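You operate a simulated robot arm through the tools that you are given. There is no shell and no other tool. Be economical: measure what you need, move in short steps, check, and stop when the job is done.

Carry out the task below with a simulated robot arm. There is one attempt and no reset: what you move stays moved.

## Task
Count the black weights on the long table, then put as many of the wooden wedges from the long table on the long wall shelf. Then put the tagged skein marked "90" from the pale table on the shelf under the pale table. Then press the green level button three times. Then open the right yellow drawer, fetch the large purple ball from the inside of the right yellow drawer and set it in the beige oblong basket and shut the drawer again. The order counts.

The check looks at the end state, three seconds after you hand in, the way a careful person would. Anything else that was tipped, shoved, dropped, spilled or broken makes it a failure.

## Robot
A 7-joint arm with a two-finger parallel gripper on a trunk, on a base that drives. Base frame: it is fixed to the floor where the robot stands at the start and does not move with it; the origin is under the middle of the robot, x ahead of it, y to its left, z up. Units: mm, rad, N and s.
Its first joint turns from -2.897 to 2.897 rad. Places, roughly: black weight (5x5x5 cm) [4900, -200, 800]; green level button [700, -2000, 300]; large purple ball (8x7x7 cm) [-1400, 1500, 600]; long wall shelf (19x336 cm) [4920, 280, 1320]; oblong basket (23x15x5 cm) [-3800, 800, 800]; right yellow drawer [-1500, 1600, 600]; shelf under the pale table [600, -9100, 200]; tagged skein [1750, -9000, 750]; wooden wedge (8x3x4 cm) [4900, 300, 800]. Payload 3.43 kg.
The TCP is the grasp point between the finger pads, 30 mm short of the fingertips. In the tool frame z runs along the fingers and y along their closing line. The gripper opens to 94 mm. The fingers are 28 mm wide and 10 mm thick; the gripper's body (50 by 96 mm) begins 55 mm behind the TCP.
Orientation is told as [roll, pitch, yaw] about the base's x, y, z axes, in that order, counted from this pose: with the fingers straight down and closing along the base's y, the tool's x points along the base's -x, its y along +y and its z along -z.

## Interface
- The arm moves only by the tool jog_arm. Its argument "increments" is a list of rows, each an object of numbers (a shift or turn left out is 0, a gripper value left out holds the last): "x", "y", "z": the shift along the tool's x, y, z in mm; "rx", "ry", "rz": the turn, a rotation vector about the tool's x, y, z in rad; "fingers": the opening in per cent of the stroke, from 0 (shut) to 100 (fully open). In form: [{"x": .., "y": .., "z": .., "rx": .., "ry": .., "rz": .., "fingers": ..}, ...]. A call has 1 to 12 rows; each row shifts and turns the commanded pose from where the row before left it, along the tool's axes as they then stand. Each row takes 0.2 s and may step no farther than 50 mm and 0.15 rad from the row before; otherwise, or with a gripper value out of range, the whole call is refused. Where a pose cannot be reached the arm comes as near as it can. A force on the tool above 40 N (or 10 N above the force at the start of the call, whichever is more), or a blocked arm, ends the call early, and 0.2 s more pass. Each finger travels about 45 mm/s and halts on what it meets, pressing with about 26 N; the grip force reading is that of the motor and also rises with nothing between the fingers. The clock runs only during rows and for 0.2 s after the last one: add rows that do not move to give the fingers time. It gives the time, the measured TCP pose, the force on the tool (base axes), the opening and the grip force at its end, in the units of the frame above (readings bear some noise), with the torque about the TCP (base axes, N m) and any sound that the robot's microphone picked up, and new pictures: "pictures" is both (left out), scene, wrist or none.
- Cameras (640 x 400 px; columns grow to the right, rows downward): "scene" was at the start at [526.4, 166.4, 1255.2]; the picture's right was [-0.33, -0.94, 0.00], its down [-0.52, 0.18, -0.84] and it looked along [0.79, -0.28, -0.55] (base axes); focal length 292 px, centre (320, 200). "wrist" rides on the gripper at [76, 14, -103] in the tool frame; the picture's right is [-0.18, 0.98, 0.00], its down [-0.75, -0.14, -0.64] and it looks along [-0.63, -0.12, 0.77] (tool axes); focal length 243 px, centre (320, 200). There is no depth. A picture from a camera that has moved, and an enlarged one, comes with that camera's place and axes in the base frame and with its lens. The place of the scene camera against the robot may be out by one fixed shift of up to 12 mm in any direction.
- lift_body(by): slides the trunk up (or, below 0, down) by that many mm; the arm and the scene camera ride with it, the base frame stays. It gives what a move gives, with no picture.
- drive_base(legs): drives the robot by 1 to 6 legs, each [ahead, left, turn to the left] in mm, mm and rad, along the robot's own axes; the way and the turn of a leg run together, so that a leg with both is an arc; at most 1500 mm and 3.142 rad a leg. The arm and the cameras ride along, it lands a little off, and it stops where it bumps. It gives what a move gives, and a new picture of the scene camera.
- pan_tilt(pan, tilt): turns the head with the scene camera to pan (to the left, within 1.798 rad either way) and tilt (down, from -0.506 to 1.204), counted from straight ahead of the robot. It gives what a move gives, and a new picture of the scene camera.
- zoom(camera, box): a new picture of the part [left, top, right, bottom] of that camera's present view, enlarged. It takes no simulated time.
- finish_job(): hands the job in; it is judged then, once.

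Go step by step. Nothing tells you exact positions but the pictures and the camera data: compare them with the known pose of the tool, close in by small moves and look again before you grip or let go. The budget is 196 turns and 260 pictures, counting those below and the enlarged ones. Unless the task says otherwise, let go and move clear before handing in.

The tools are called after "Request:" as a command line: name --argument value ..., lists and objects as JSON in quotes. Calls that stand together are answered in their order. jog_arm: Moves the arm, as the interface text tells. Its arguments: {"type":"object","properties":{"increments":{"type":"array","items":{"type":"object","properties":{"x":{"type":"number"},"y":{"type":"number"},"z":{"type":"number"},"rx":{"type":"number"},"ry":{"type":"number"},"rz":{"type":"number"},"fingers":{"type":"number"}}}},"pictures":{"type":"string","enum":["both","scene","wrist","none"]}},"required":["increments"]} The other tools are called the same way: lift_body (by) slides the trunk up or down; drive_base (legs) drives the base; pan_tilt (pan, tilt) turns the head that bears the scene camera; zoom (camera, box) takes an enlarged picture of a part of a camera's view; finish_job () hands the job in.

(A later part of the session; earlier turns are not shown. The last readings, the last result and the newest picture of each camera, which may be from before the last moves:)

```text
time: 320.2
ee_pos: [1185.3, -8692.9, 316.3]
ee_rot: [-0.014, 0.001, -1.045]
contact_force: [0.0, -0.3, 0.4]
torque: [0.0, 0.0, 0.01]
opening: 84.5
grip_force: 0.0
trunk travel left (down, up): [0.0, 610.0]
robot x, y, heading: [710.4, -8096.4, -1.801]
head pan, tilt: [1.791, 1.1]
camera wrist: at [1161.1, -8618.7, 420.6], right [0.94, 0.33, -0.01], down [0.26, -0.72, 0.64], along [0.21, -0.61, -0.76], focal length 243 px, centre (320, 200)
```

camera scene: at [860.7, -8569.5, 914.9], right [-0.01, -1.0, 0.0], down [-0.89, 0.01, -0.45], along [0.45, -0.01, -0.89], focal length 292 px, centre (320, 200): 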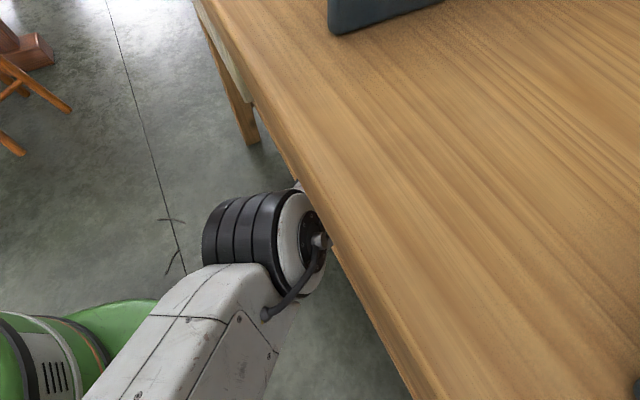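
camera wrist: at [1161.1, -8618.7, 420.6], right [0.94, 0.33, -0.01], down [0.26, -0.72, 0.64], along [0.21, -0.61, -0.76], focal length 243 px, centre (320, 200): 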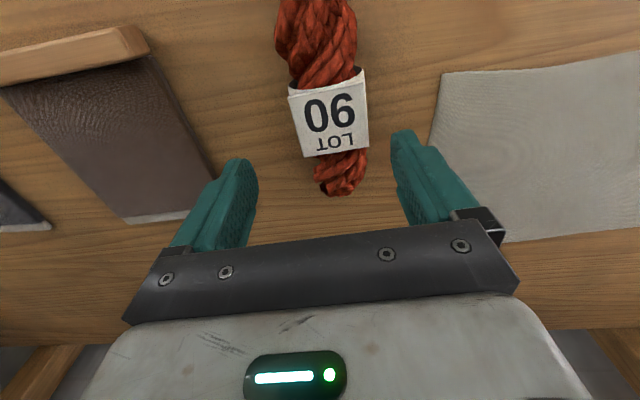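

The skein lies on the shelf. Back out from under the table, and check.

Request:
jog_arm --increments '[{"z": -20}]' --pictures "none"

Request:
drive_base --legs '[[-342, -292, 0]]'

Request:
pan_tilt --pan 0.5 --tilt 0.8

```text
time: 320.6
ee_pos: [1185.6, -8692.2, 337.6]
ee_rot: [-0.011, -0.002, -1.044]
contact_force: [0.5, 0.6, -0.1]
torque: [0.0, 0.04, -0.02]
opening: 84.7
grip_force: 0.0
trunk travel left (down, up): [0.0, 610.0]
robot x, y, heading: [708.8, -8091.7, -1.807]
head pan, tilt: [1.791, 1.1]
```

```text
time: 323.3
ee_pos: [980.4, -8290.5, 338.1]
ee_rot: [-0.011, -0.001, -1.046]
contact_force: [-1.1, 0.2, -0.3]
torque: [0.01, 0.04, 0.02]
opening: 84.5
grip_force: 0.2
trunk travel left (down, up): [0.0, 610.0]
robot x, y, heading: [503.3, -7693.9, -1.806]
head pan, tilt: [1.791, 1.1]
camera scene: at [654.3, -8168.4, 914.9], right [-0.02, -1.0, 0.0], down [-0.89, 0.01, -0.45], along [0.45, -0.01, -0.89], focal length 292 px, centre (320, 200)
```

scene: 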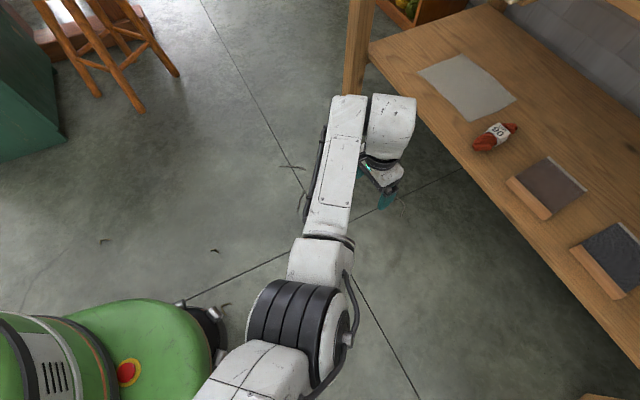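

```text
time: 324.8
ee_pos: [979.7, -8291.2, 336.5]
ee_rot: [-0.012, -0.001, -1.046]
contact_force: [0.3, -0.1, -1.0]
torque: [0.03, 0.02, 0.01]
opening: 84.5
grip_force: 0.0
trunk travel left (down, up): [0.0, 610.0]
robot x, y, heading: [504.0, -7693.7, -1.81]
head pan, tilt: [0.499, 0.799]
camera scene: at [612.2, -8245.3, 936.6], right [-0.97, -0.26, 0.0], down [-0.19, 0.69, -0.7], along [0.18, -0.67, -0.72], focal length 292 px, centre (320, 200)
```

scene: 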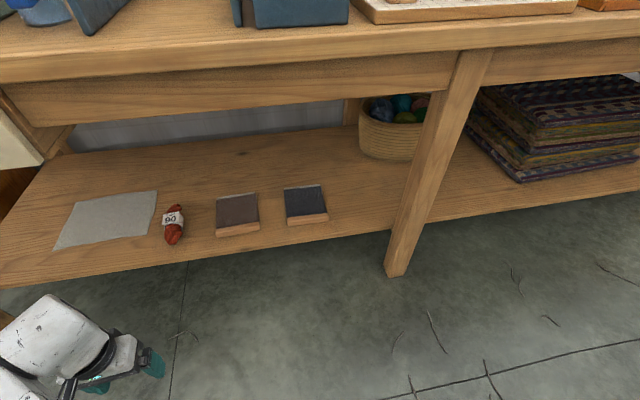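

Skein done. Now retract the arm, raise the trunk, and look for a way back toward the start area with the green button.

Request:
jog_arm --increments '[{"x": 40, "z": -40}, {"x": 40, "z": -40}, {"x": 40, "z": -40}, {"x": 40, "z": -40}, {"x": 40, "z": -40}, {"x": 40, "z": -40}]' --pictures "none"

Request:
lift_body --by 300

Request:
drive_base --legs '[[0, 0, -1.5]]'

Request:
pan_tilt --pan -1.2 --tilt 0.2

```text
refused: row 1 steps farther than a row can; nothing moved
```

```text
time: 327.8
ee_pos: [979.6, -8290.4, 637.5]
ee_rot: [-0.011, -0.001, -1.045]
contact_force: [-0.3, -1.0, -0.8]
torque: [0.0, -0.02, -0.01]
opening: 84.7
grip_force: 0.1
trunk travel left (down, up): [-300.0, 310.0]
robot x, y, heading: [506.1, -7693.1, -1.808]
head pan, tilt: [0.499, 0.799]
```

```text
time: 331.8
ee_pos: [-48.0, -8219.7, 637.7]
ee_rot: [-0.011, -0.003, -2.526]
contact_force: [0.2, 0.4, 0.1]
torque: [-0.02, 0.0, 0.01]
opening: 84.6
grip_force: 0.0
trunk travel left (down, up): [-300.0, 310.0]
robot x, y, heading: [504.0, -7691.8, 2.998]
head pan, tilt: [0.499, 0.799]
camera scene: at [-36.9, -7848.9, 1236.6], right [-0.35, 0.94, 0.0], down [0.67, 0.25, -0.7], along [-0.65, -0.24, -0.72], focal length 292 px, centre (320, 200)
```

scene: 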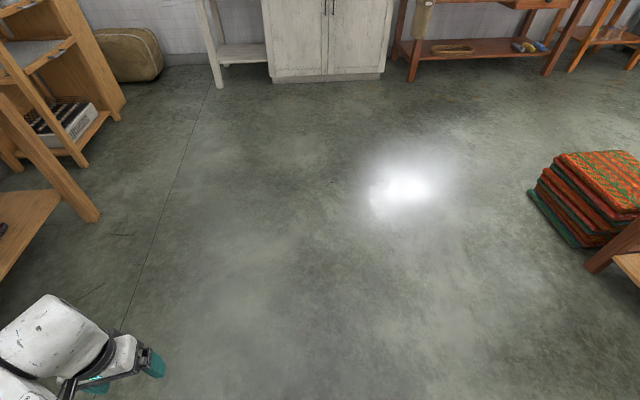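

```text
time: 333.5
ee_pos: [-48.3, -8220.0, 637.3]
ee_rot: [-0.01, -0.002, -2.524]
contact_force: [-0.4, 0.4, 0.1]
torque: [0.01, 0.02, 0.01]
opening: 84.7
grip_force: 0.1
trunk travel left (down, up): [-300.0, 310.0]
robot x, y, heading: [505.1, -7693.6, 2.998]
head pan, tilt: [-1.201, 0.201]
camera scene: at [18.0, -7730.1, 1290.2], right [0.97, 0.22, 0.0], down [0.04, -0.19, -0.98], along [-0.22, 0.96, -0.2], focal length 292 px, centre (320, 200)
```

scene: 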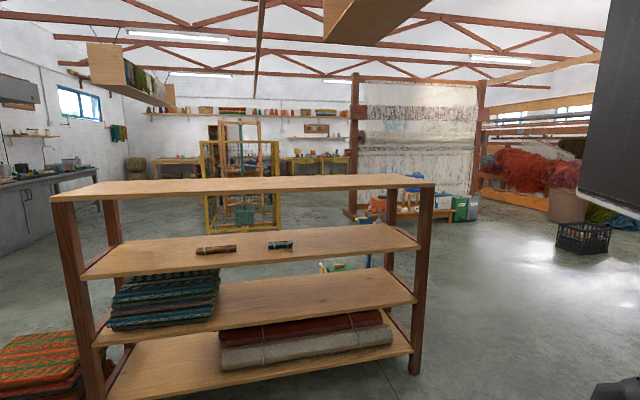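

Open floor leads past the rack to the loom aisle. I'll retract the arm and turn toward it.

Request:
jog_arm --increments '[{"x": 38, "z": -30}, {"x": 38, "z": -30}, {"x": 38, "z": -30}, {"x": 38, "z": -30}, {"x": 38, "z": -30}, {"x": 38, "z": -30}]' --pictures "none"

Request:
drive_base --legs '[[0, 0, -1.65]]'

Request:
pan_tilt --pan -0.5 --tilt 0.35

```text
time: 334.9
ee_pos: [140.1, -8089.8, 815.9]
ee_rot: [-0.015, -0.003, -2.528]
contact_force: [-0.3, 0.0, -0.4]
torque: [0.0, -0.02, -0.02]
opening: 84.5
grip_force: 0.1
trunk travel left (down, up): [-300.0, 310.0]
robot x, y, heading: [501.9, -7692.4, 2.998]
head pan, tilt: [-1.201, 0.201]
```

```text
time: 339.3
ee_pos: [138.2, -7297.2, 814.4]
ee_rot: [-0.012, -0.002, 2.105]
contact_force: [-0.7, -0.3, -0.4]
torque: [0.02, 0.0, 0.01]
opening: 84.6
grip_force: 0.1
trunk travel left (down, up): [-300.0, 310.0]
robot x, y, heading: [504.4, -7691.5, 1.338]
head pan, tilt: [-1.201, 0.201]
camera scene: at [506.5, -7203.9, 1290.3], right [0.14, -0.99, 0.0], down [-0.2, -0.03, -0.98], along [0.97, 0.14, -0.2], focal length 292 px, centre (320, 200)
```

scene: 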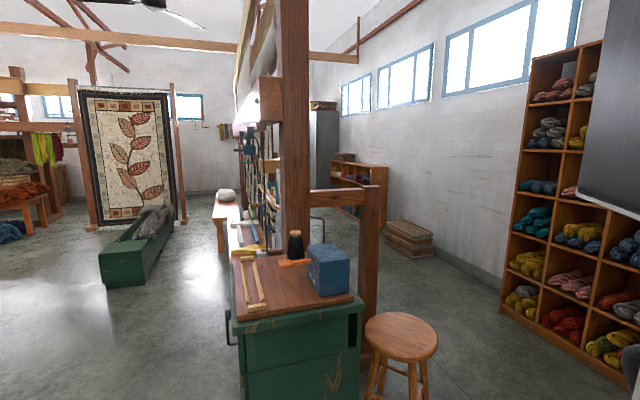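

```text
time: 340.4
ee_pos: [137.0, -7296.9, 815.2]
ee_rot: [-0.012, -0.003, 2.107]
contact_force: [0.4, 0.0, 0.5]
torque: [0.0, 0.03, 0.04]
opening: 84.7
grip_force: 0.1
trunk travel left (down, up): [-300.0, 310.0]
robot x, y, heading: [506.3, -7694.8, 1.339]
head pan, tilt: [-0.499, 0.351]
camera scene: at [476.2, -7147.6, 1276.3], right [0.75, -0.67, 0.0], down [-0.23, -0.26, -0.94], along [0.62, 0.7, -0.34], focal length 292 px, centre (320, 200)
```

scene: 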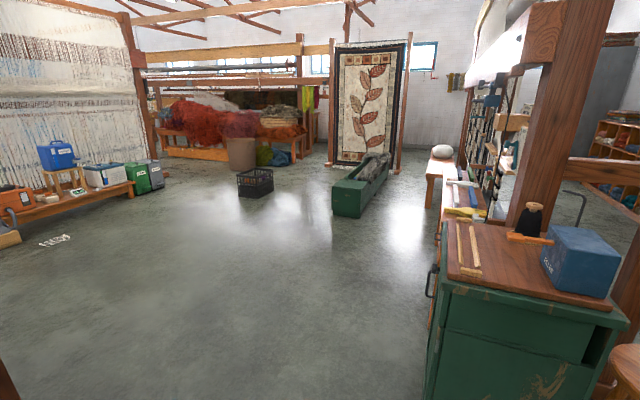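

The floor is clear toward the gap between the loom and the bin. Driving there.

Request:
drive_base --legs '[[0, 0, -0.09], [1400, 0, 0], [1400, 0, 0], [1250, 0, 0]]'

Request:
pan_tilt --pan 0.0 --tilt 0.35

```text
time: 360.3
ee_pos: [1444.6, -3407.2, 814.7]
ee_rot: [-0.012, 0.0, 2.008]
contact_force: [-0.1, 1.5, 0.3]
torque: [0.0, 0.0, 0.01]
opening: 84.6
grip_force: 0.0
trunk travel left (down, up): [-300.0, 310.0]
robot x, y, heading: [1773.3, -3835.9, 1.245]
head pan, tilt: [-0.499, 0.351]
stopped in leg 4: the robot was blocked; the commanded pose is now the measured one
camera scene: at [1795.5, -3289.9, 1276.2], right [0.68, -0.73, 0.0], down [-0.25, -0.23, -0.94], along [0.69, 0.64, -0.34], focal length 292 px, centre (320, 200)
```

scene: 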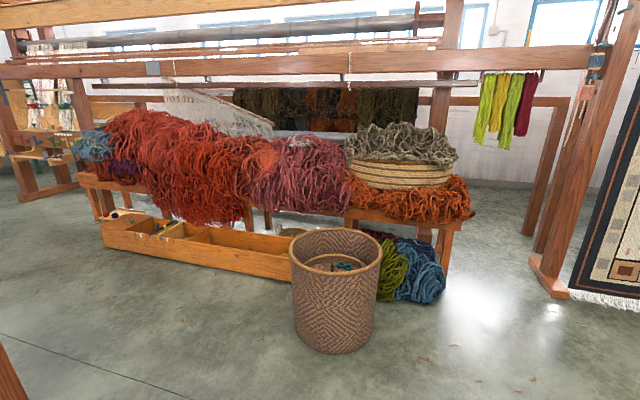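

```text
time: 361.3
ee_pos: [1442.8, -3406.2, 814.7]
ee_rot: [-0.013, -0.002, 2.012]
contact_force: [-0.3, 0.3, 0.5]
torque: [0.02, 0.01, -0.01]
opening: 84.7
grip_force: 0.1
trunk travel left (down, up): [-300.0, 310.0]
robot x, y, heading: [1771.3, -3834.4, 1.257]
head pan, tilt: [0.0, 0.351]
camera scene: at [1756.9, -3265.0, 1276.2], right [0.95, -0.32, 0.0], down [-0.11, -0.33, -0.94], along [0.3, 0.89, -0.34], focal length 292 px, centre (320, 200)
```

scene: 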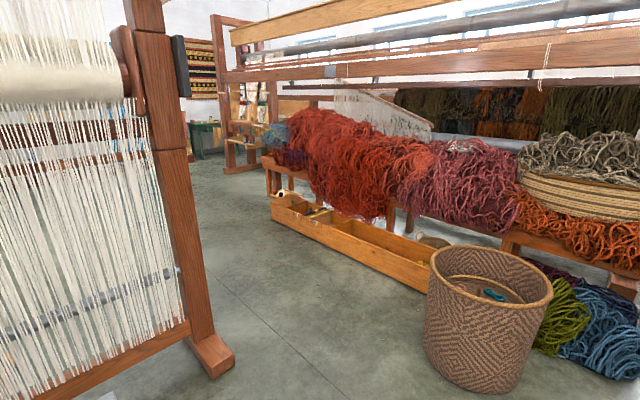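

Request:
pan_tilt --pan 0.9 --tilt 0.7

Request:
pan_tilt --pan -0.6 --tilt 1.1

```text
time: 362.5
ee_pos: [1444.0, -3407.7, 815.8]
ee_rot: [-0.012, -0.001, 2.009]
contact_force: [-0.2, 0.6, -0.9]
torque: [0.02, 0.0, -0.02]
opening: 84.7
grip_force: 0.0
trunk travel left (down, up): [-300.0, 310.0]
robot x, y, heading: [1771.0, -3836.9, 1.253]
head pan, tilt: [0.901, 0.7]
camera scene: at [1680.9, -3282.2, 1244.9], right [0.84, 0.55, 0.0], down [0.35, -0.54, -0.77], along [-0.42, 0.64, -0.64], focal length 292 px, centre (320, 200)
```

scene: 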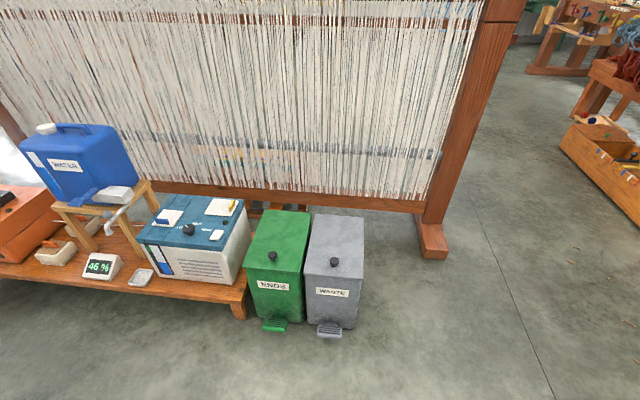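

```text
time: 364.1
ee_pos: [1444.1, -3406.9, 815.3]
ee_rot: [-0.013, -0.002, 2.011]
contact_force: [-0.1, 0.8, -0.4]
torque: [-0.02, 0.01, 0.01]
opening: 84.4
grip_force: 0.1
trunk travel left (down, up): [-300.0, 310.0]
robot x, y, heading: [1771.1, -3834.3, 1.248]
head pan, tilt: [-0.6, 1.1]
camera scene: at [1777.6, -3315.2, 1214.9], right [0.6, -0.8, 0.0], down [-0.71, -0.54, -0.45], along [0.36, 0.27, -0.89], focal length 292 px, centre (320, 200)
```

scene: 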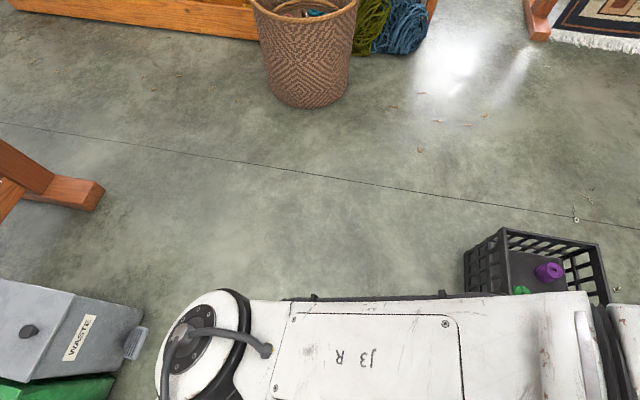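

Nothing seems displaced. I'll proceed with a slightly right-bearing course through the gap.

Request:
drive_base --legs '[[-30, 0, 0], [0, 0, 0.1], [700, 0, 0]]'

Request:
pan_tilt --pan 0.3 --tilt 0.5

```text
time: 368.8
ee_pos: [1563.1, -2786.6, 814.7]
ee_rot: [-0.009, -0.003, 2.088]
contact_force: [-0.5, 0.3, 0.2]
torque: [-0.01, 0.02, -0.01]
opening: 84.6
grip_force: 0.0
trunk travel left (down, up): [-300.0, 310.0]
robot x, y, heading: [1921.9, -3189.9, 1.328]
head pan, tilt: [-0.6, 1.1]
camera scene: at [1888.5, -2669.3, 1214.9], right [0.66, -0.75, 0.0], down [-0.67, -0.59, -0.45], along [0.34, 0.3, -0.89], focal length 292 px, centre (320, 200)
```

scene: 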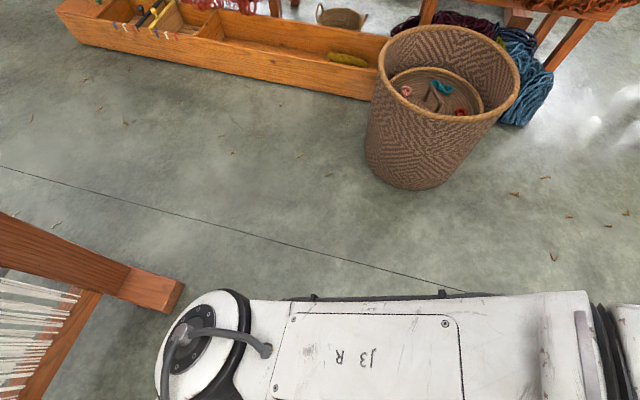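

```text
time: 370.0
ee_pos: [1563.5, -2786.8, 814.9]
ee_rot: [-0.013, -0.002, 2.087]
contact_force: [-0.2, -0.4, 0.1]
torque: [-0.05, -0.01, 0.01]
opening: 84.8
grip_force: 0.1
trunk travel left (down, up): [-300.0, 310.0]
robot x, y, heading: [1920.8, -3190.7, 1.325]
head pan, tilt: [0.3, 0.499]
camera scene: at [1836.3, -2620.3, 1262.5], right [1.0, 0.05, 0.0], down [0.03, -0.48, -0.88], along [-0.05, 0.88, -0.48], focal length 292 px, centre (320, 200)
```

scene: 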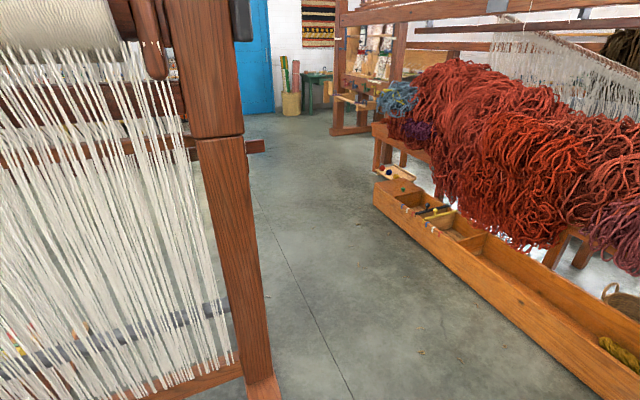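

Request:
drive_base --legs '[[858, -176, 0], [1050, 927, 0]]'

Request:
pan_tilt --pan 1.6 --tilt 0.5

```text
time: 379.0
ee_pos: [1478.8, -1164.0, 815.0]
ee_rot: [-0.012, 0.004, 2.143]
contact_force: [0.1, 1.3, -0.3]
torque: [-0.04, 0.0, 0.04]
opening: 84.8
grip_force: 0.1
trunk travel left (down, up): [-300.0, 310.0]
robot x, y, heading: [1866.2, -1549.8, 1.381]
head pan, tilt: [0.3, 0.499]
stopped in leg 2: the robot was blocked; the commanded pose is now the measured one
camera scene: at [1765.2, -1001.3, 1271.6], right [0.99, 0.11, -0.01], down [0.04, -0.47, -0.88], along [-0.1, 0.88, -0.47], focal length 292 px, centre (320, 200)
```

scene: 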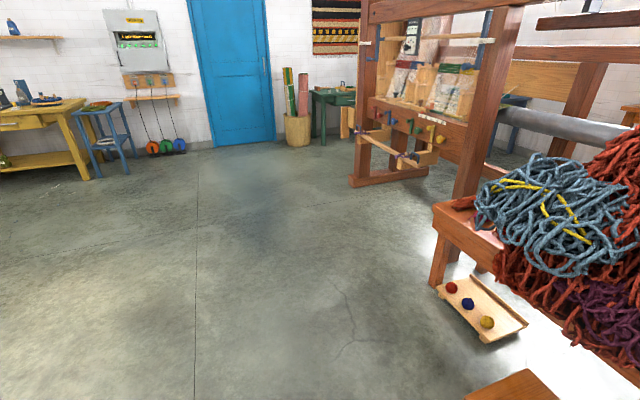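

```text
time: 380.4
ee_pos: [1452.5, -1186.6, 807.8]
ee_rot: [-0.014, 0.012, 2.184]
contact_force: [-0.3, -1.4, -0.5]
torque: [0.08, -0.06, -0.02]
opening: 84.6
grip_force: 0.0
trunk travel left (down, up): [-300.0, 310.0]
robot x, y, heading: [1863.1, -1561.8, 1.421]
head pan, tilt: [1.6, 0.499]
camera scene: at [1646.6, -1081.9, 1263.0], right [0.12, 0.99, 0.0], down [0.47, -0.06, -0.88], along [-0.87, 0.1, -0.48], focal length 292 px, centre (320, 200)
```

scene: 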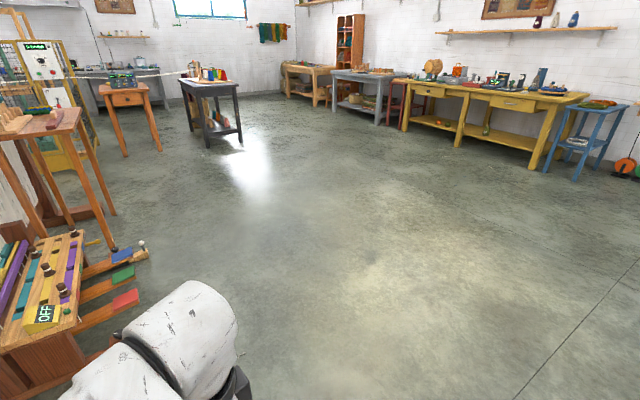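

The base bumped something; look down left and right.

Request:
pan_tilt --pan 1.79 --tilt 0.9

Request:
pan_tilt --pan -1.3 --tilt 0.9

```text
time: 381.3
ee_pos: [1466.1, -1179.0, 815.7]
ee_rot: [-0.008, -0.001, 2.164]
contact_force: [0.5, -0.3, -0.7]
torque: [-0.05, -0.03, 0.03]
opening: 84.3
grip_force: 0.1
trunk travel left (down, up): [-300.0, 310.0]
robot x, y, heading: [1858.6, -1557.7, 1.401]
head pan, tilt: [1.791, 0.901]
camera scene: at [1680.4, -1098.0, 1235.8], right [-0.05, 1.0, 0.01], down [0.77, 0.04, -0.63], along [-0.63, -0.03, -0.77], focal length 292 px, centre (320, 200)
```

scene: 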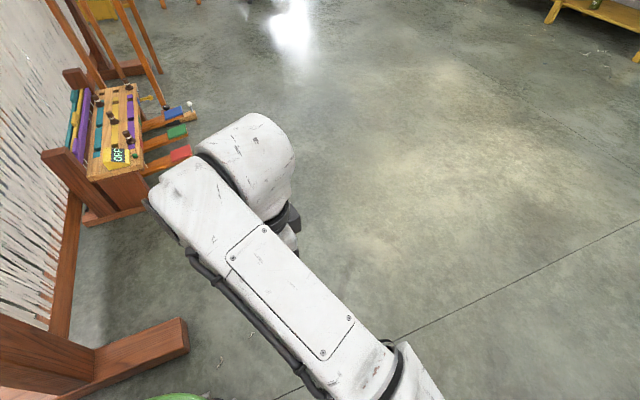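

```text
time: 384.0
ee_pos: [1468.0, -1173.5, 816.8]
ee_rot: [-0.008, -0.001, 2.157]
contact_force: [-0.4, -0.4, -0.6]
torque: [-0.01, 0.03, 0.02]
opening: 84.8
grip_force: 0.0
trunk travel left (down, up): [-300.0, 310.0]
robot x, y, heading: [1856.9, -1554.0, 1.395]
head pan, tilt: [-1.3, 0.901]
camera scene: at [1836.7, -1086.4, 1233.7], right [0.09, -1.0, -0.01], down [-0.79, -0.07, -0.61], along [0.61, 0.07, -0.79], focal length 292 px, centre (320, 200)
```

scene: 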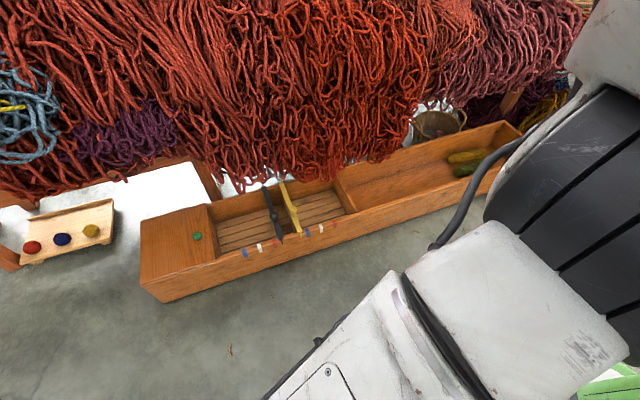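

The base's left side rests against the loom's foot. I'll shift right, then look at the pedal device.

Request:
drive_base --legs '[[0, -90, 0]]'

Request:
pan_tilt --pan 1.75 --tilt 0.6

Request:
zoom --camera "scene" --box '[0, 100, 260, 320]'

```text
time: 385.1
ee_pos: [1555.7, -1185.5, 810.0]
ee_rot: [-0.014, 0.007, 2.145]
contact_force: [-0.4, -0.6, -0.1]
torque: [0.02, 0.03, -0.04]
opening: 84.8
grip_force: 0.0
trunk travel left (down, up): [-300.0, 310.0]
robot x, y, heading: [1948.6, -1572.3, 1.386]
head pan, tilt: [-1.3, 0.901]
camera scene: at [1912.9, -1094.4, 1228.7], right [0.08, -1.0, 0.0], down [-0.78, -0.06, -0.62], along [0.62, 0.05, -0.78], focal length 292 px, centre (320, 200)
```

scene: 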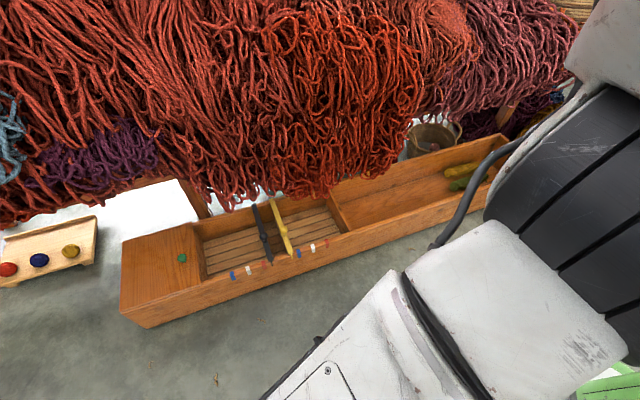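

```text
time: 387.7
ee_pos: [1556.1, -1185.5, 810.2]
ee_rot: [-0.014, 0.008, 2.145]
contact_force: [0.4, -0.1, -0.4]
torque: [0.02, 0.0, -0.02]
opening: 84.2
grip_force: 0.1
trunk travel left (down, up): [-300.0, 310.0]
robot x, y, heading: [1945.1, -1569.6, 1.381]
head pan, tilt: [1.751, 0.6]
camera scene: at [1749.4, -1099.8, 1253.5], right [0.01, 1.0, 0.0], down [0.57, -0.01, -0.82], along [-0.82, 0.01, -0.57], focal length 292 px, centre (320, 200)
```

scene: 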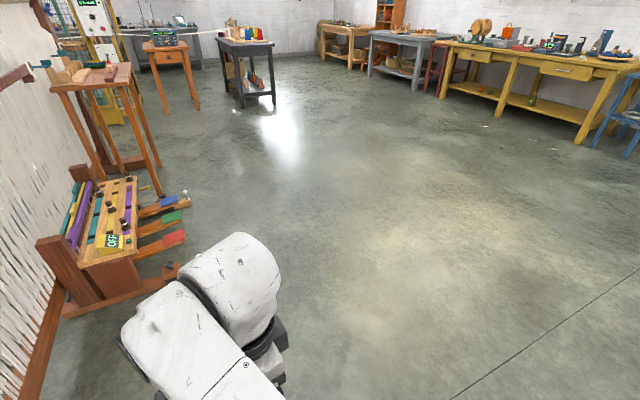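

```text
1.82 times, centred on (130, 210) of scene
camera zoom: at [1749.4, -1099.8, 1253.5], right [0.01, 1.0, 0.0], down [0.57, -0.01, -0.82], along [-0.82, 0.01, -0.57], focal length 532 px, centre (666, 182)
```

zoom: 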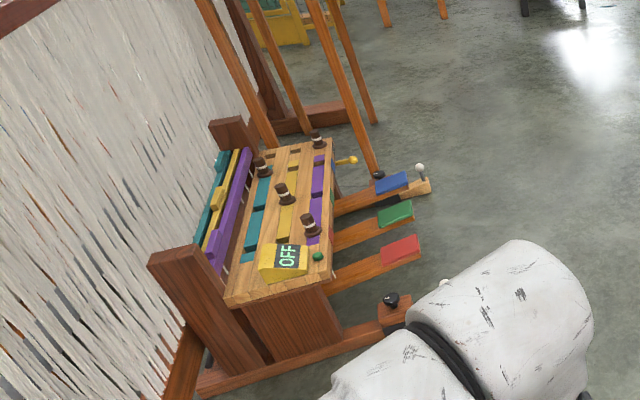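

The green button is the small dome beside the OFF display. I'll drive round in front of the device into the open area and turn toward it.

Request:
drive_base --legs '[[666, 527, 0], [97, 634, 0], [0, 0, 1.35], [0, 0, 1.32]]'

Request:
pan_tilt --pan 0.6 --tilt 0.5

```text
time: 402.0
ee_pos: [1111.0, -1107.7, 810.5]
ee_rot: [-0.012, 0.009, -1.506]
contact_force: [0.6, 0.8, 0.1]
torque: [-0.02, -0.02, -0.02]
opening: 84.8
grip_force: 0.1
trunk travel left (down, up): [-300.0, 310.0]
robot x, y, heading: [962.2, -580.7, -2.27]
head pan, tilt: [1.751, 0.6]
camera scene: at [901.6, -1087.1, 1253.5], right [-0.5, -0.87, 0.0], down [-0.49, 0.28, -0.82], along [0.72, -0.41, -0.57], focal length 292 px, centre (320, 200)
```

scene: 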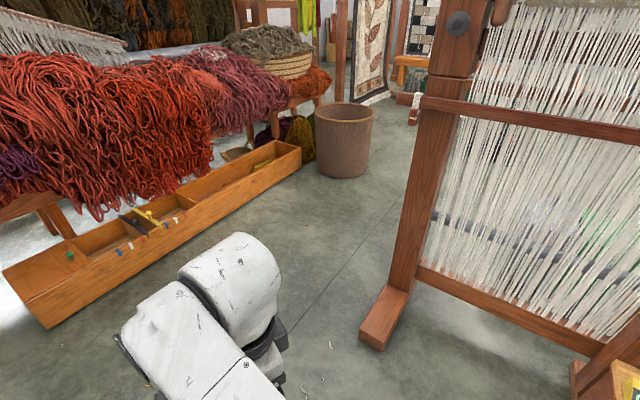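

```text
time: 403.3
ee_pos: [1111.9, -1107.9, 810.6]
ee_rot: [-0.015, 0.007, -1.508]
contact_force: [0.8, -0.1, 0.2]
torque: [-0.03, -0.02, 0.0]
opening: 84.7
grip_force: 0.0
trunk travel left (down, up): [-300.0, 310.0]
robot x, y, heading: [959.4, -580.9, -2.262]
head pan, tilt: [0.6, 0.499]
camera scene: at [816.0, -1133.8, 1262.5], right [-1.0, 0.1, 0.0], down [0.05, 0.48, -0.88], along [-0.09, -0.87, -0.48], focal length 292 px, centre (320, 200)
```

scene: 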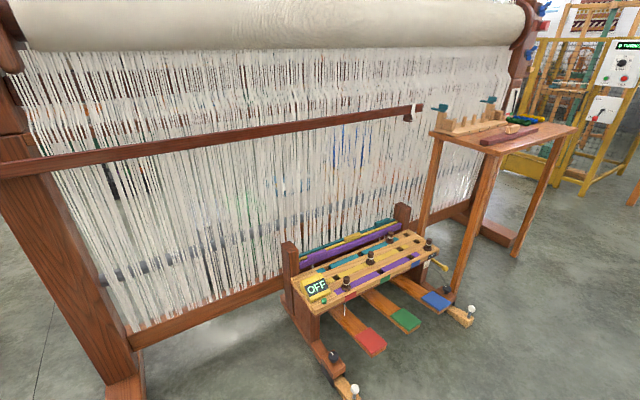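

Request:
zoom --camera "scene" --box '[270, 240, 400, 330]'

```text
4.44 times, centred on (335, 285) of scene
camera zoom: at [816.0, -1133.8, 1262.5], right [-1.0, 0.1, 0.0], down [0.05, 0.48, -0.88], along [-0.09, -0.87, -0.48], focal length 1299 px, centre (253, -178)
```

zoom: 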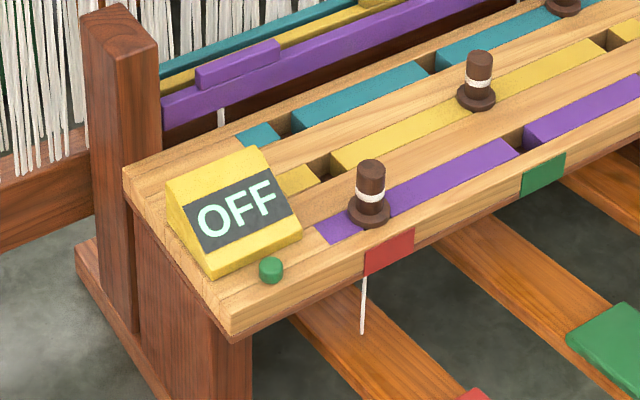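

Request:
drive_base --legs '[[711, 175, 0]]'

Request:
jog_arm --increments '[{"fingers": 0}, {}, {}, {}]' --pictures "both"

```text
time: 407.3
ee_pos: [781.3, -1762.4, 811.3]
ee_rot: [-0.014, 0.008, -1.517]
contact_force: [0.7, 0.0, -0.6]
torque: [0.0, -0.04, 0.01]
opening: 84.6
grip_force: 0.1
trunk travel left (down, up): [-300.0, 310.0]
robot x, y, heading: [637.4, -1232.2, -2.277]
head pan, tilt: [0.6, 0.499]
camera scene: at [487.3, -1785.3, 1262.6], right [-0.99, 0.11, 0.0], down [0.05, 0.48, -0.88], along [-0.1, -0.87, -0.48], focal length 292 px, centre (320, 200)
```

scene: 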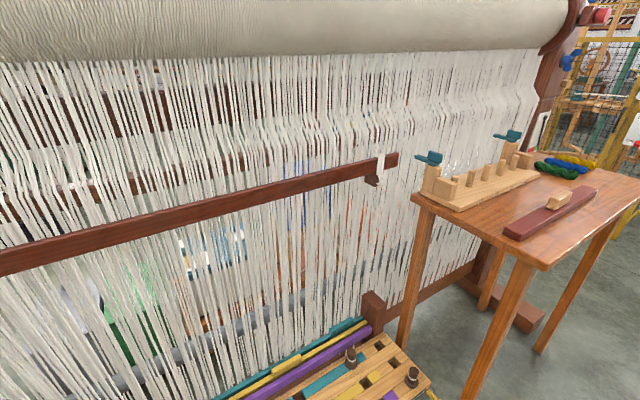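

```text
time: 408.3
ee_pos: [781.9, -1762.8, 809.3]
ee_rot: [-0.013, 0.009, -1.516]
contact_force: [-0.4, -0.5, 0.3]
torque: [-0.01, -0.02, -0.02]
opening: 0.0
grip_force: 3.0
trunk travel left (down, up): [-300.0, 310.0]
robot x, y, heading: [636.6, -1233.3, -2.277]
head pan, tilt: [0.6, 0.499]
camera scene: at [487.3, -1785.3, 1262.6], right [-0.99, 0.11, 0.0], down [0.05, 0.48, -0.88], along [-0.1, -0.87, -0.48], focal length 292 px, centre (320, 200)
camera wrist: at [795.3, -1686.8, 913.9], right [0.99, -0.13, -0.02], down [-0.09, -0.76, 0.64], along [-0.1, -0.63, -0.77], focal length 243 px, centre (320, 200)
```

scene: 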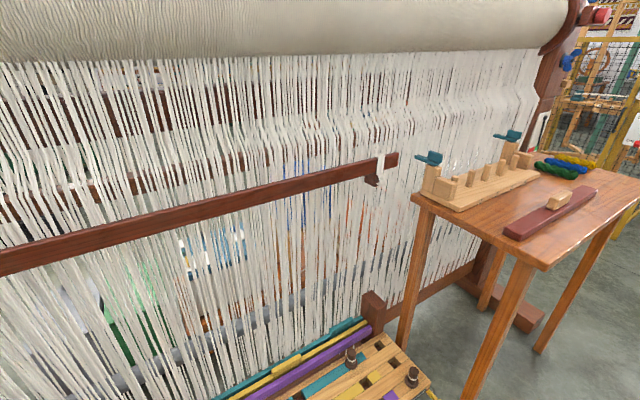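
wrist: 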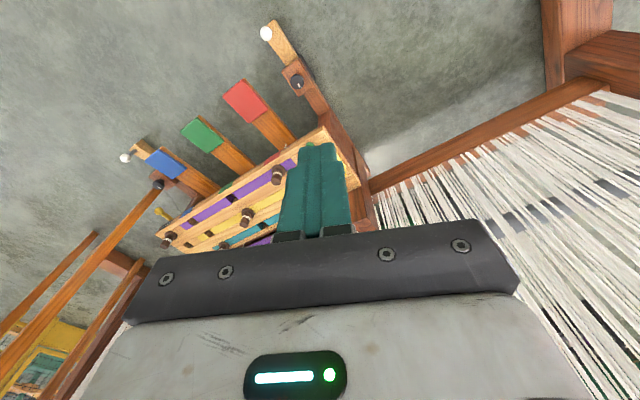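

Request:
lift_body --by -290

Request:
pan_tilt --pan 0.9 --tilt 0.7

Request:
jog_arm --increments '[{"y": -40}, {"y": -40}]' --pictures "wrist"

```text
time: 411.2
ee_pos: [782.2, -1762.7, 520.2]
ee_rot: [-0.014, 0.009, -1.518]
contact_force: [0.5, -0.2, 0.3]
torque: [0.02, -0.03, -0.04]
opening: 0.0
grip_force: 26.3
trunk travel left (down, up): [-10.0, 600.0]
robot x, y, heading: [639.8, -1233.5, -2.279]
head pan, tilt: [0.6, 0.499]
```

```text
time: 412.0
ee_pos: [782.4, -1762.2, 520.4]
ee_rot: [-0.015, 0.009, -1.515]
contact_force: [1.0, 0.7, 1.0]
torque: [0.03, -0.01, -0.01]
opening: 0.1
grip_force: 26.0
trunk travel left (down, up): [-10.0, 600.0]
robot x, y, heading: [638.4, -1234.5, -2.281]
head pan, tilt: [0.901, 0.7]
camera scene: at [513.3, -1778.2, 954.9], right [-0.98, -0.19, 0.0], down [-0.12, 0.63, -0.77], along [0.15, -0.75, -0.64], focal length 292 px, centre (320, 200)
```

scene: 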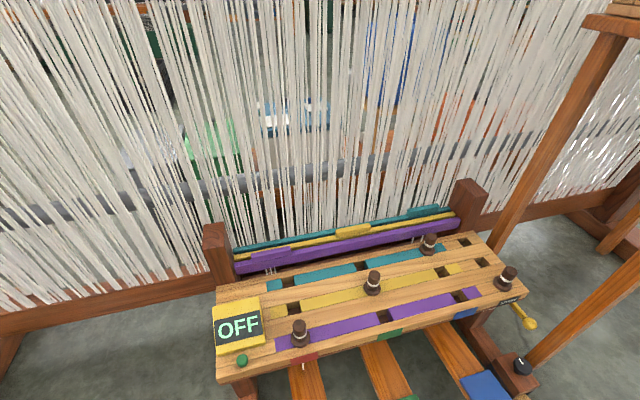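

```text
time: 412.6
ee_pos: [703.1, -1765.8, 521.4]
ee_rot: [-0.015, 0.008, -1.517]
contact_force: [-0.2, 0.5, 0.0]
torque: [0.0, 0.01, -0.02]
opening: 0.0
grip_force: 26.0
trunk travel left (down, up): [-10.0, 600.0]
robot x, y, heading: [636.4, -1233.9, -2.283]
head pan, tilt: [0.901, 0.7]
camera wrist: at [715.5, -1690.9, 625.8], right [0.99, -0.13, -0.02], down [-0.09, -0.77, 0.64], along [-0.1, -0.63, -0.77], focal length 243 px, centre (320, 200)
```

wrist: 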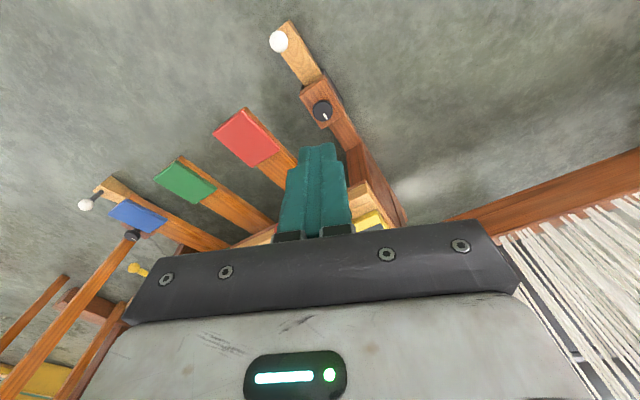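

Button located at about (712, -1979, 335). I'll bring the closed fingertips above it and compare in the scene camera.

Request:
jog_arm --increments '[{"x": -42}, {"x": -42}, {"x": -42}, {"x": -42}, {"x": -38}, {"z": 40}, {"z": 40}]' --pictures "scene"

Request:
zoom --camera "scene" --box '[180, 280, 320, 400]'

```text
time: 414.2
ee_pos: [712.4, -1971.4, 437.3]
ee_rot: [-0.014, 0.007, -1.518]
contact_force: [-0.1, 0.1, 0.5]
torque: [0.02, 0.03, -0.02]
opening: 0.1
grip_force: 25.8
trunk travel left (down, up): [-10.0, 600.0]
robot x, y, heading: [639.5, -1236.6, -2.277]
head pan, tilt: [0.901, 0.7]
camera scene: at [513.3, -1778.2, 954.9], right [-0.98, -0.19, 0.0], down [-0.12, 0.63, -0.76], along [0.15, -0.75, -0.64], focal length 292 px, centre (320, 200)
```

scene: 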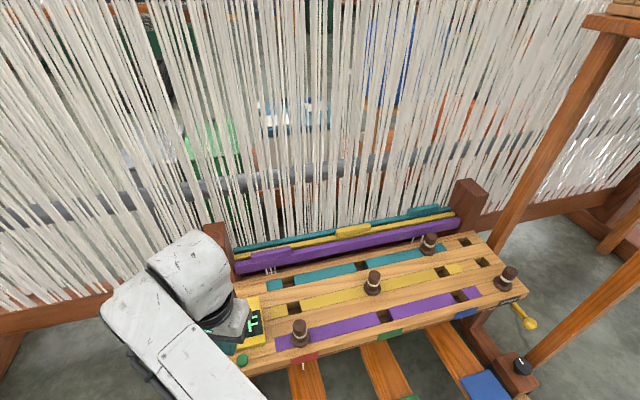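

```text
3.33 times, centred on (250, 340) of scene
camera zoom: at [513.3, -1778.2, 954.9], right [-0.98, -0.19, 0.0], down [-0.12, 0.63, -0.76], along [0.15, -0.75, -0.64], focal length 974 px, centre (553, -267)
```

zoom: 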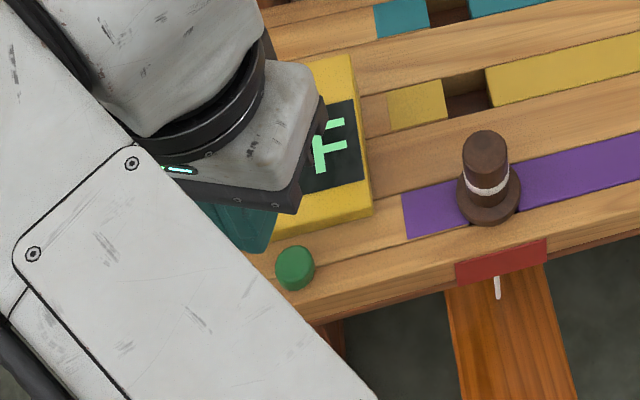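

Request:
jog_arm --increments '[{"x": -13, "y": 1}, {"z": 30}, {"z": 12}]' --pictures "none"

Request:
zoom --camera "scene" --box '[180, 280, 320, 400]'

Request:
zoom --camera "wrist" --box '[240, 100, 420, 240]'

```text
time: 415.0
ee_pos: [714.5, -1984.0, 397.2]
ee_rot: [-0.015, 0.008, -1.518]
contact_force: [-0.4, -0.1, -0.8]
torque: [-0.01, 0.0, 0.01]
opening: 0.0
grip_force: 26.2
trunk travel left (down, up): [-10.0, 600.0]
robot x, y, heading: [639.8, -1232.3, -2.277]
head pan, tilt: [0.901, 0.7]
```

```text
3.33 times, centred on (250, 340) of scene
camera zoom: at [513.3, -1778.2, 954.9], right [-0.98, -0.19, 0.0], down [-0.12, 0.63, -0.76], along [0.15, -0.75, -0.64], focal length 974 px, centre (553, -267)
```

zoom: 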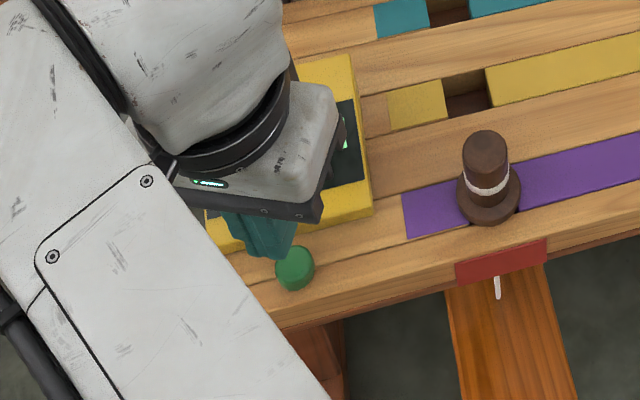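

```text
2.86 times, centred on (330, 170) of wrist
camera zoom: at [726.3, -1907.8, 501.4], right [0.99, -0.13, -0.02], down [-0.09, -0.76, 0.64], along [-0.1, -0.63, -0.77], focal length 693 px, centre (291, 286)
```

zoom: 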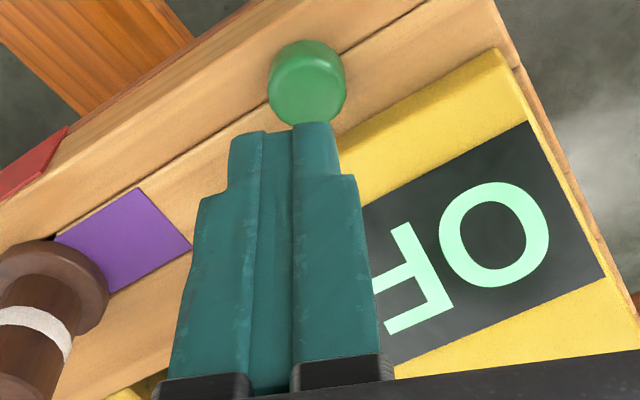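

Request:
jog_arm --increments '[{"z": 12}]' --pictures "none"

Request:
zoom --camera "wrist" --box '[240, 100, 420, 240]'

Request:
zoom --camera "scene" --box '[210, 310, 300, 380]'

```text
time: 415.4
ee_pos: [712.8, -1984.6, 384.6]
ee_rot: [-0.014, 0.011, -1.518]
contact_force: [0.8, -0.7, 0.5]
torque: [-0.02, 0.02, -0.01]
opening: 0.0
grip_force: 25.9
trunk travel left (down, up): [-10.0, 600.0]
robot x, y, heading: [638.8, -1228.1, -2.28]
head pan, tilt: [0.901, 0.7]
```

```text
2.86 times, centred on (330, 170) of wrist
camera zoom: at [725.2, -1908.0, 488.8], right [0.99, -0.13, -0.02], down [-0.09, -0.76, 0.64], along [-0.1, -0.63, -0.77], focal length 693 px, centre (291, 286)
```

zoom: 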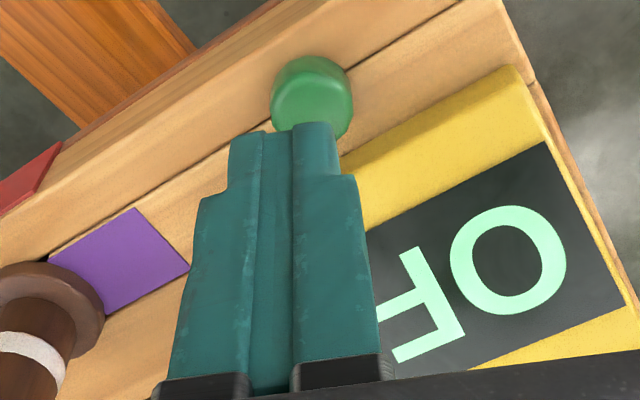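

```text
5.71 times, centred on (255, 345) of scene
camera zoom: at [513.4, -1778.2, 954.8], right [-0.98, -0.19, 0.0], down [-0.12, 0.63, -0.76], along [0.15, -0.75, -0.64], focal length 1670 px, centre (691, -629)
```

zoom: 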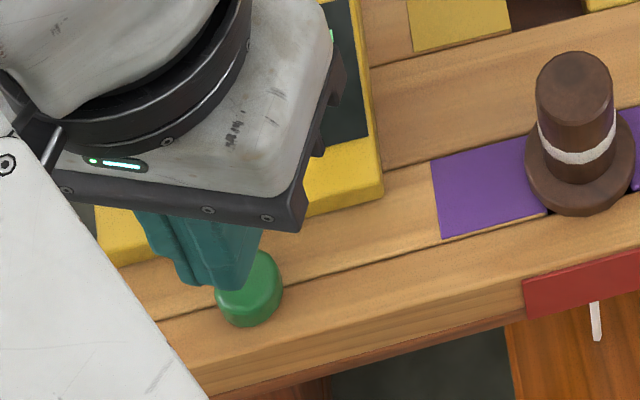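

The fingertips cover the button from both views. Press slowly.

Request:
jog_arm --increments '[{"z": 4}, {"z": 4}, {"z": 3}, {"z": 3}, {"z": 3}, {"z": 3}, {"z": 3}, {"z": 3}]' --pictures "none"

Request:
zoom --camera "wrist" --box '[240, 100, 460, 260]'

```text
time: 417.2
ee_pos: [711.9, -1985.7, 359.6]
ee_rot: [-0.015, 0.008, -1.519]
contact_force: [0.7, -0.7, 1.0]
torque: [-0.02, 0.0, -0.02]
opening: 0.0
grip_force: 26.4
trunk travel left (down, up): [-10.0, 600.0]
robot x, y, heading: [637.3, -1232.2, -2.285]
head pan, tilt: [0.901, 0.7]
```

```text
2.50 times, centred on (350, 180) of wrist
camera zoom: at [725.4, -1908.7, 463.1], right [0.99, -0.13, -0.02], down [-0.09, -0.76, 0.64], along [-0.1, -0.63, -0.77], focal length 606 px, centre (245, 250)
```

zoom: 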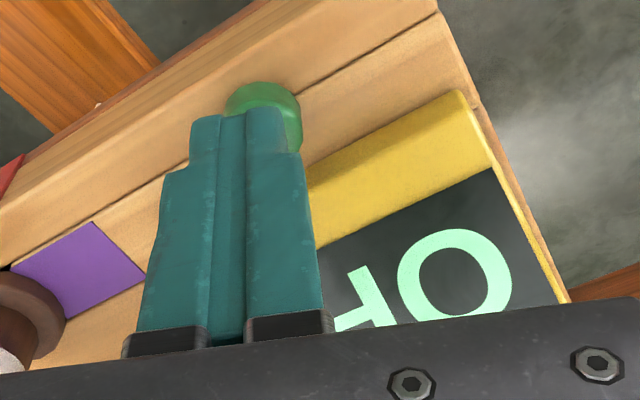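

Request:
jog_arm --increments '[{"y": 5, "x": 2}, {"z": 3}, {"z": 3}, {"z": 3}, {"z": 3}]' --pictures "none"

Request:
zoom --camera "wrist" --box '[240, 100, 460, 260]'

```text
time: 418.4
ee_pos: [718.1, -1980.9, 347.0]
ee_rot: [-0.013, 0.01, -1.517]
contact_force: [-0.3, -1.1, -0.5]
torque: [-0.03, 0.03, -0.01]
opening: 0.1
grip_force: 25.8
trunk travel left (down, up): [-10.0, 600.0]
robot x, y, heading: [635.7, -1233.5, -2.276]
head pan, tilt: [0.901, 0.7]
```

```text
2.50 times, centred on (350, 180) of wrist
camera zoom: at [730.7, -1905.4, 450.8], right [0.99, -0.13, -0.02], down [-0.09, -0.77, 0.64], along [-0.1, -0.63, -0.77], focal length 606 px, centre (245, 250)
```

zoom: 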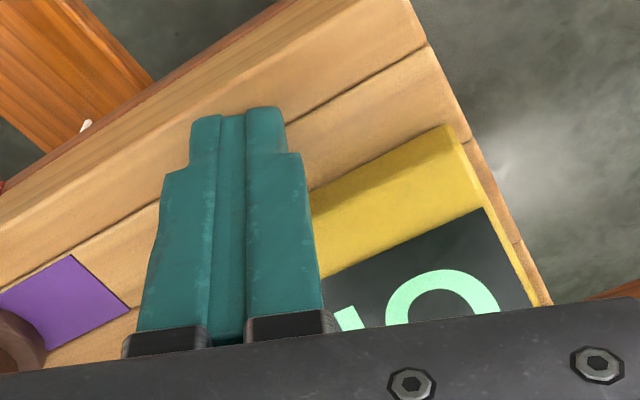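

Request:
jog_arm --increments '[{"x": -6}, {"z": 3}, {"z": 2}, {"z": 2}, {"z": 2}]' --pictures "none"

Request:
zoom --camera "scene" --box '[210, 310, 300, 380]'

```text
time: 419.6
ee_pos: [718.3, -1988.1, 340.0]
ee_rot: [-0.015, 0.006, -1.517]
contact_force: [-2.5, 3.0, 11.4]
torque: [0.03, 0.11, -0.03]
opening: 0.0
grip_force: 26.0
trunk travel left (down, up): [-10.0, 600.0]
robot x, y, heading: [638.1, -1232.0, -2.28]
head pan, tilt: [0.901, 0.7]
heard: click
```

```text
5.71 times, centred on (255, 345) of scene
camera zoom: at [513.2, -1777.9, 955.2], right [-0.98, -0.19, 0.0], down [-0.12, 0.63, -0.77], along [0.15, -0.75, -0.64], focal length 1670 px, centre (691, -629)
```

zoom: 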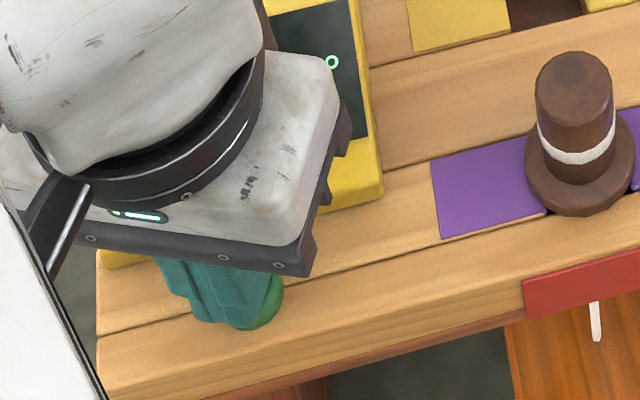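

A click – first press. Raise 10 mm, and check the display.

Request:
jog_arm --increments '[{"z": -10}, {}, {}]' --pictures "none"

Request:
zoom --camera "wrist" --box '[240, 100, 460, 260]'

```text
time: 420.4
ee_pos: [717.8, -1989.0, 346.3]
ee_rot: [-0.014, 0.008, -1.517]
contact_force: [-0.5, -0.3, 0.2]
torque: [0.0, 0.04, 0.01]
opening: 0.0
grip_force: 25.9
trunk travel left (down, up): [-10.0, 600.0]
robot x, y, heading: [636.7, -1233.2, -2.28]
head pan, tilt: [0.901, 0.7]
```

```text
2.50 times, centred on (350, 180) of wrist
camera zoom: at [730.8, -1912.4, 451.6], right [0.99, -0.13, -0.02], down [-0.09, -0.77, 0.64], along [-0.1, -0.63, -0.77], focal length 606 px, centre (245, 250)
```

zoom: 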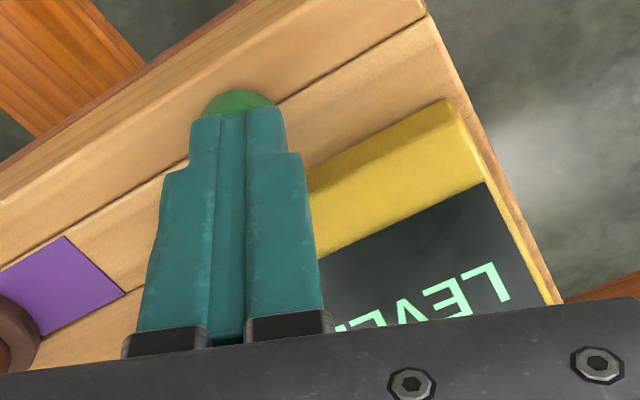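

Display now shows LEVEL. Second press.

Request:
jog_arm --increments '[{"z": 5}, {"z": 3}, {"z": 2}, {"z": 1}]' --pictures "none"

```text
time: 421.4
ee_pos: [718.2, -1987.5, 338.8]
ee_rot: [-0.014, 0.005, -1.518]
contact_force: [-3.7, -0.3, 15.7]
torque: [-0.03, 0.12, -0.05]
opening: 0.0
grip_force: 26.5
trunk travel left (down, up): [-10.0, 600.0]
robot x, y, heading: [636.1, -1232.9, -2.274]
head pan, tilt: [0.901, 0.7]
heard: click
```

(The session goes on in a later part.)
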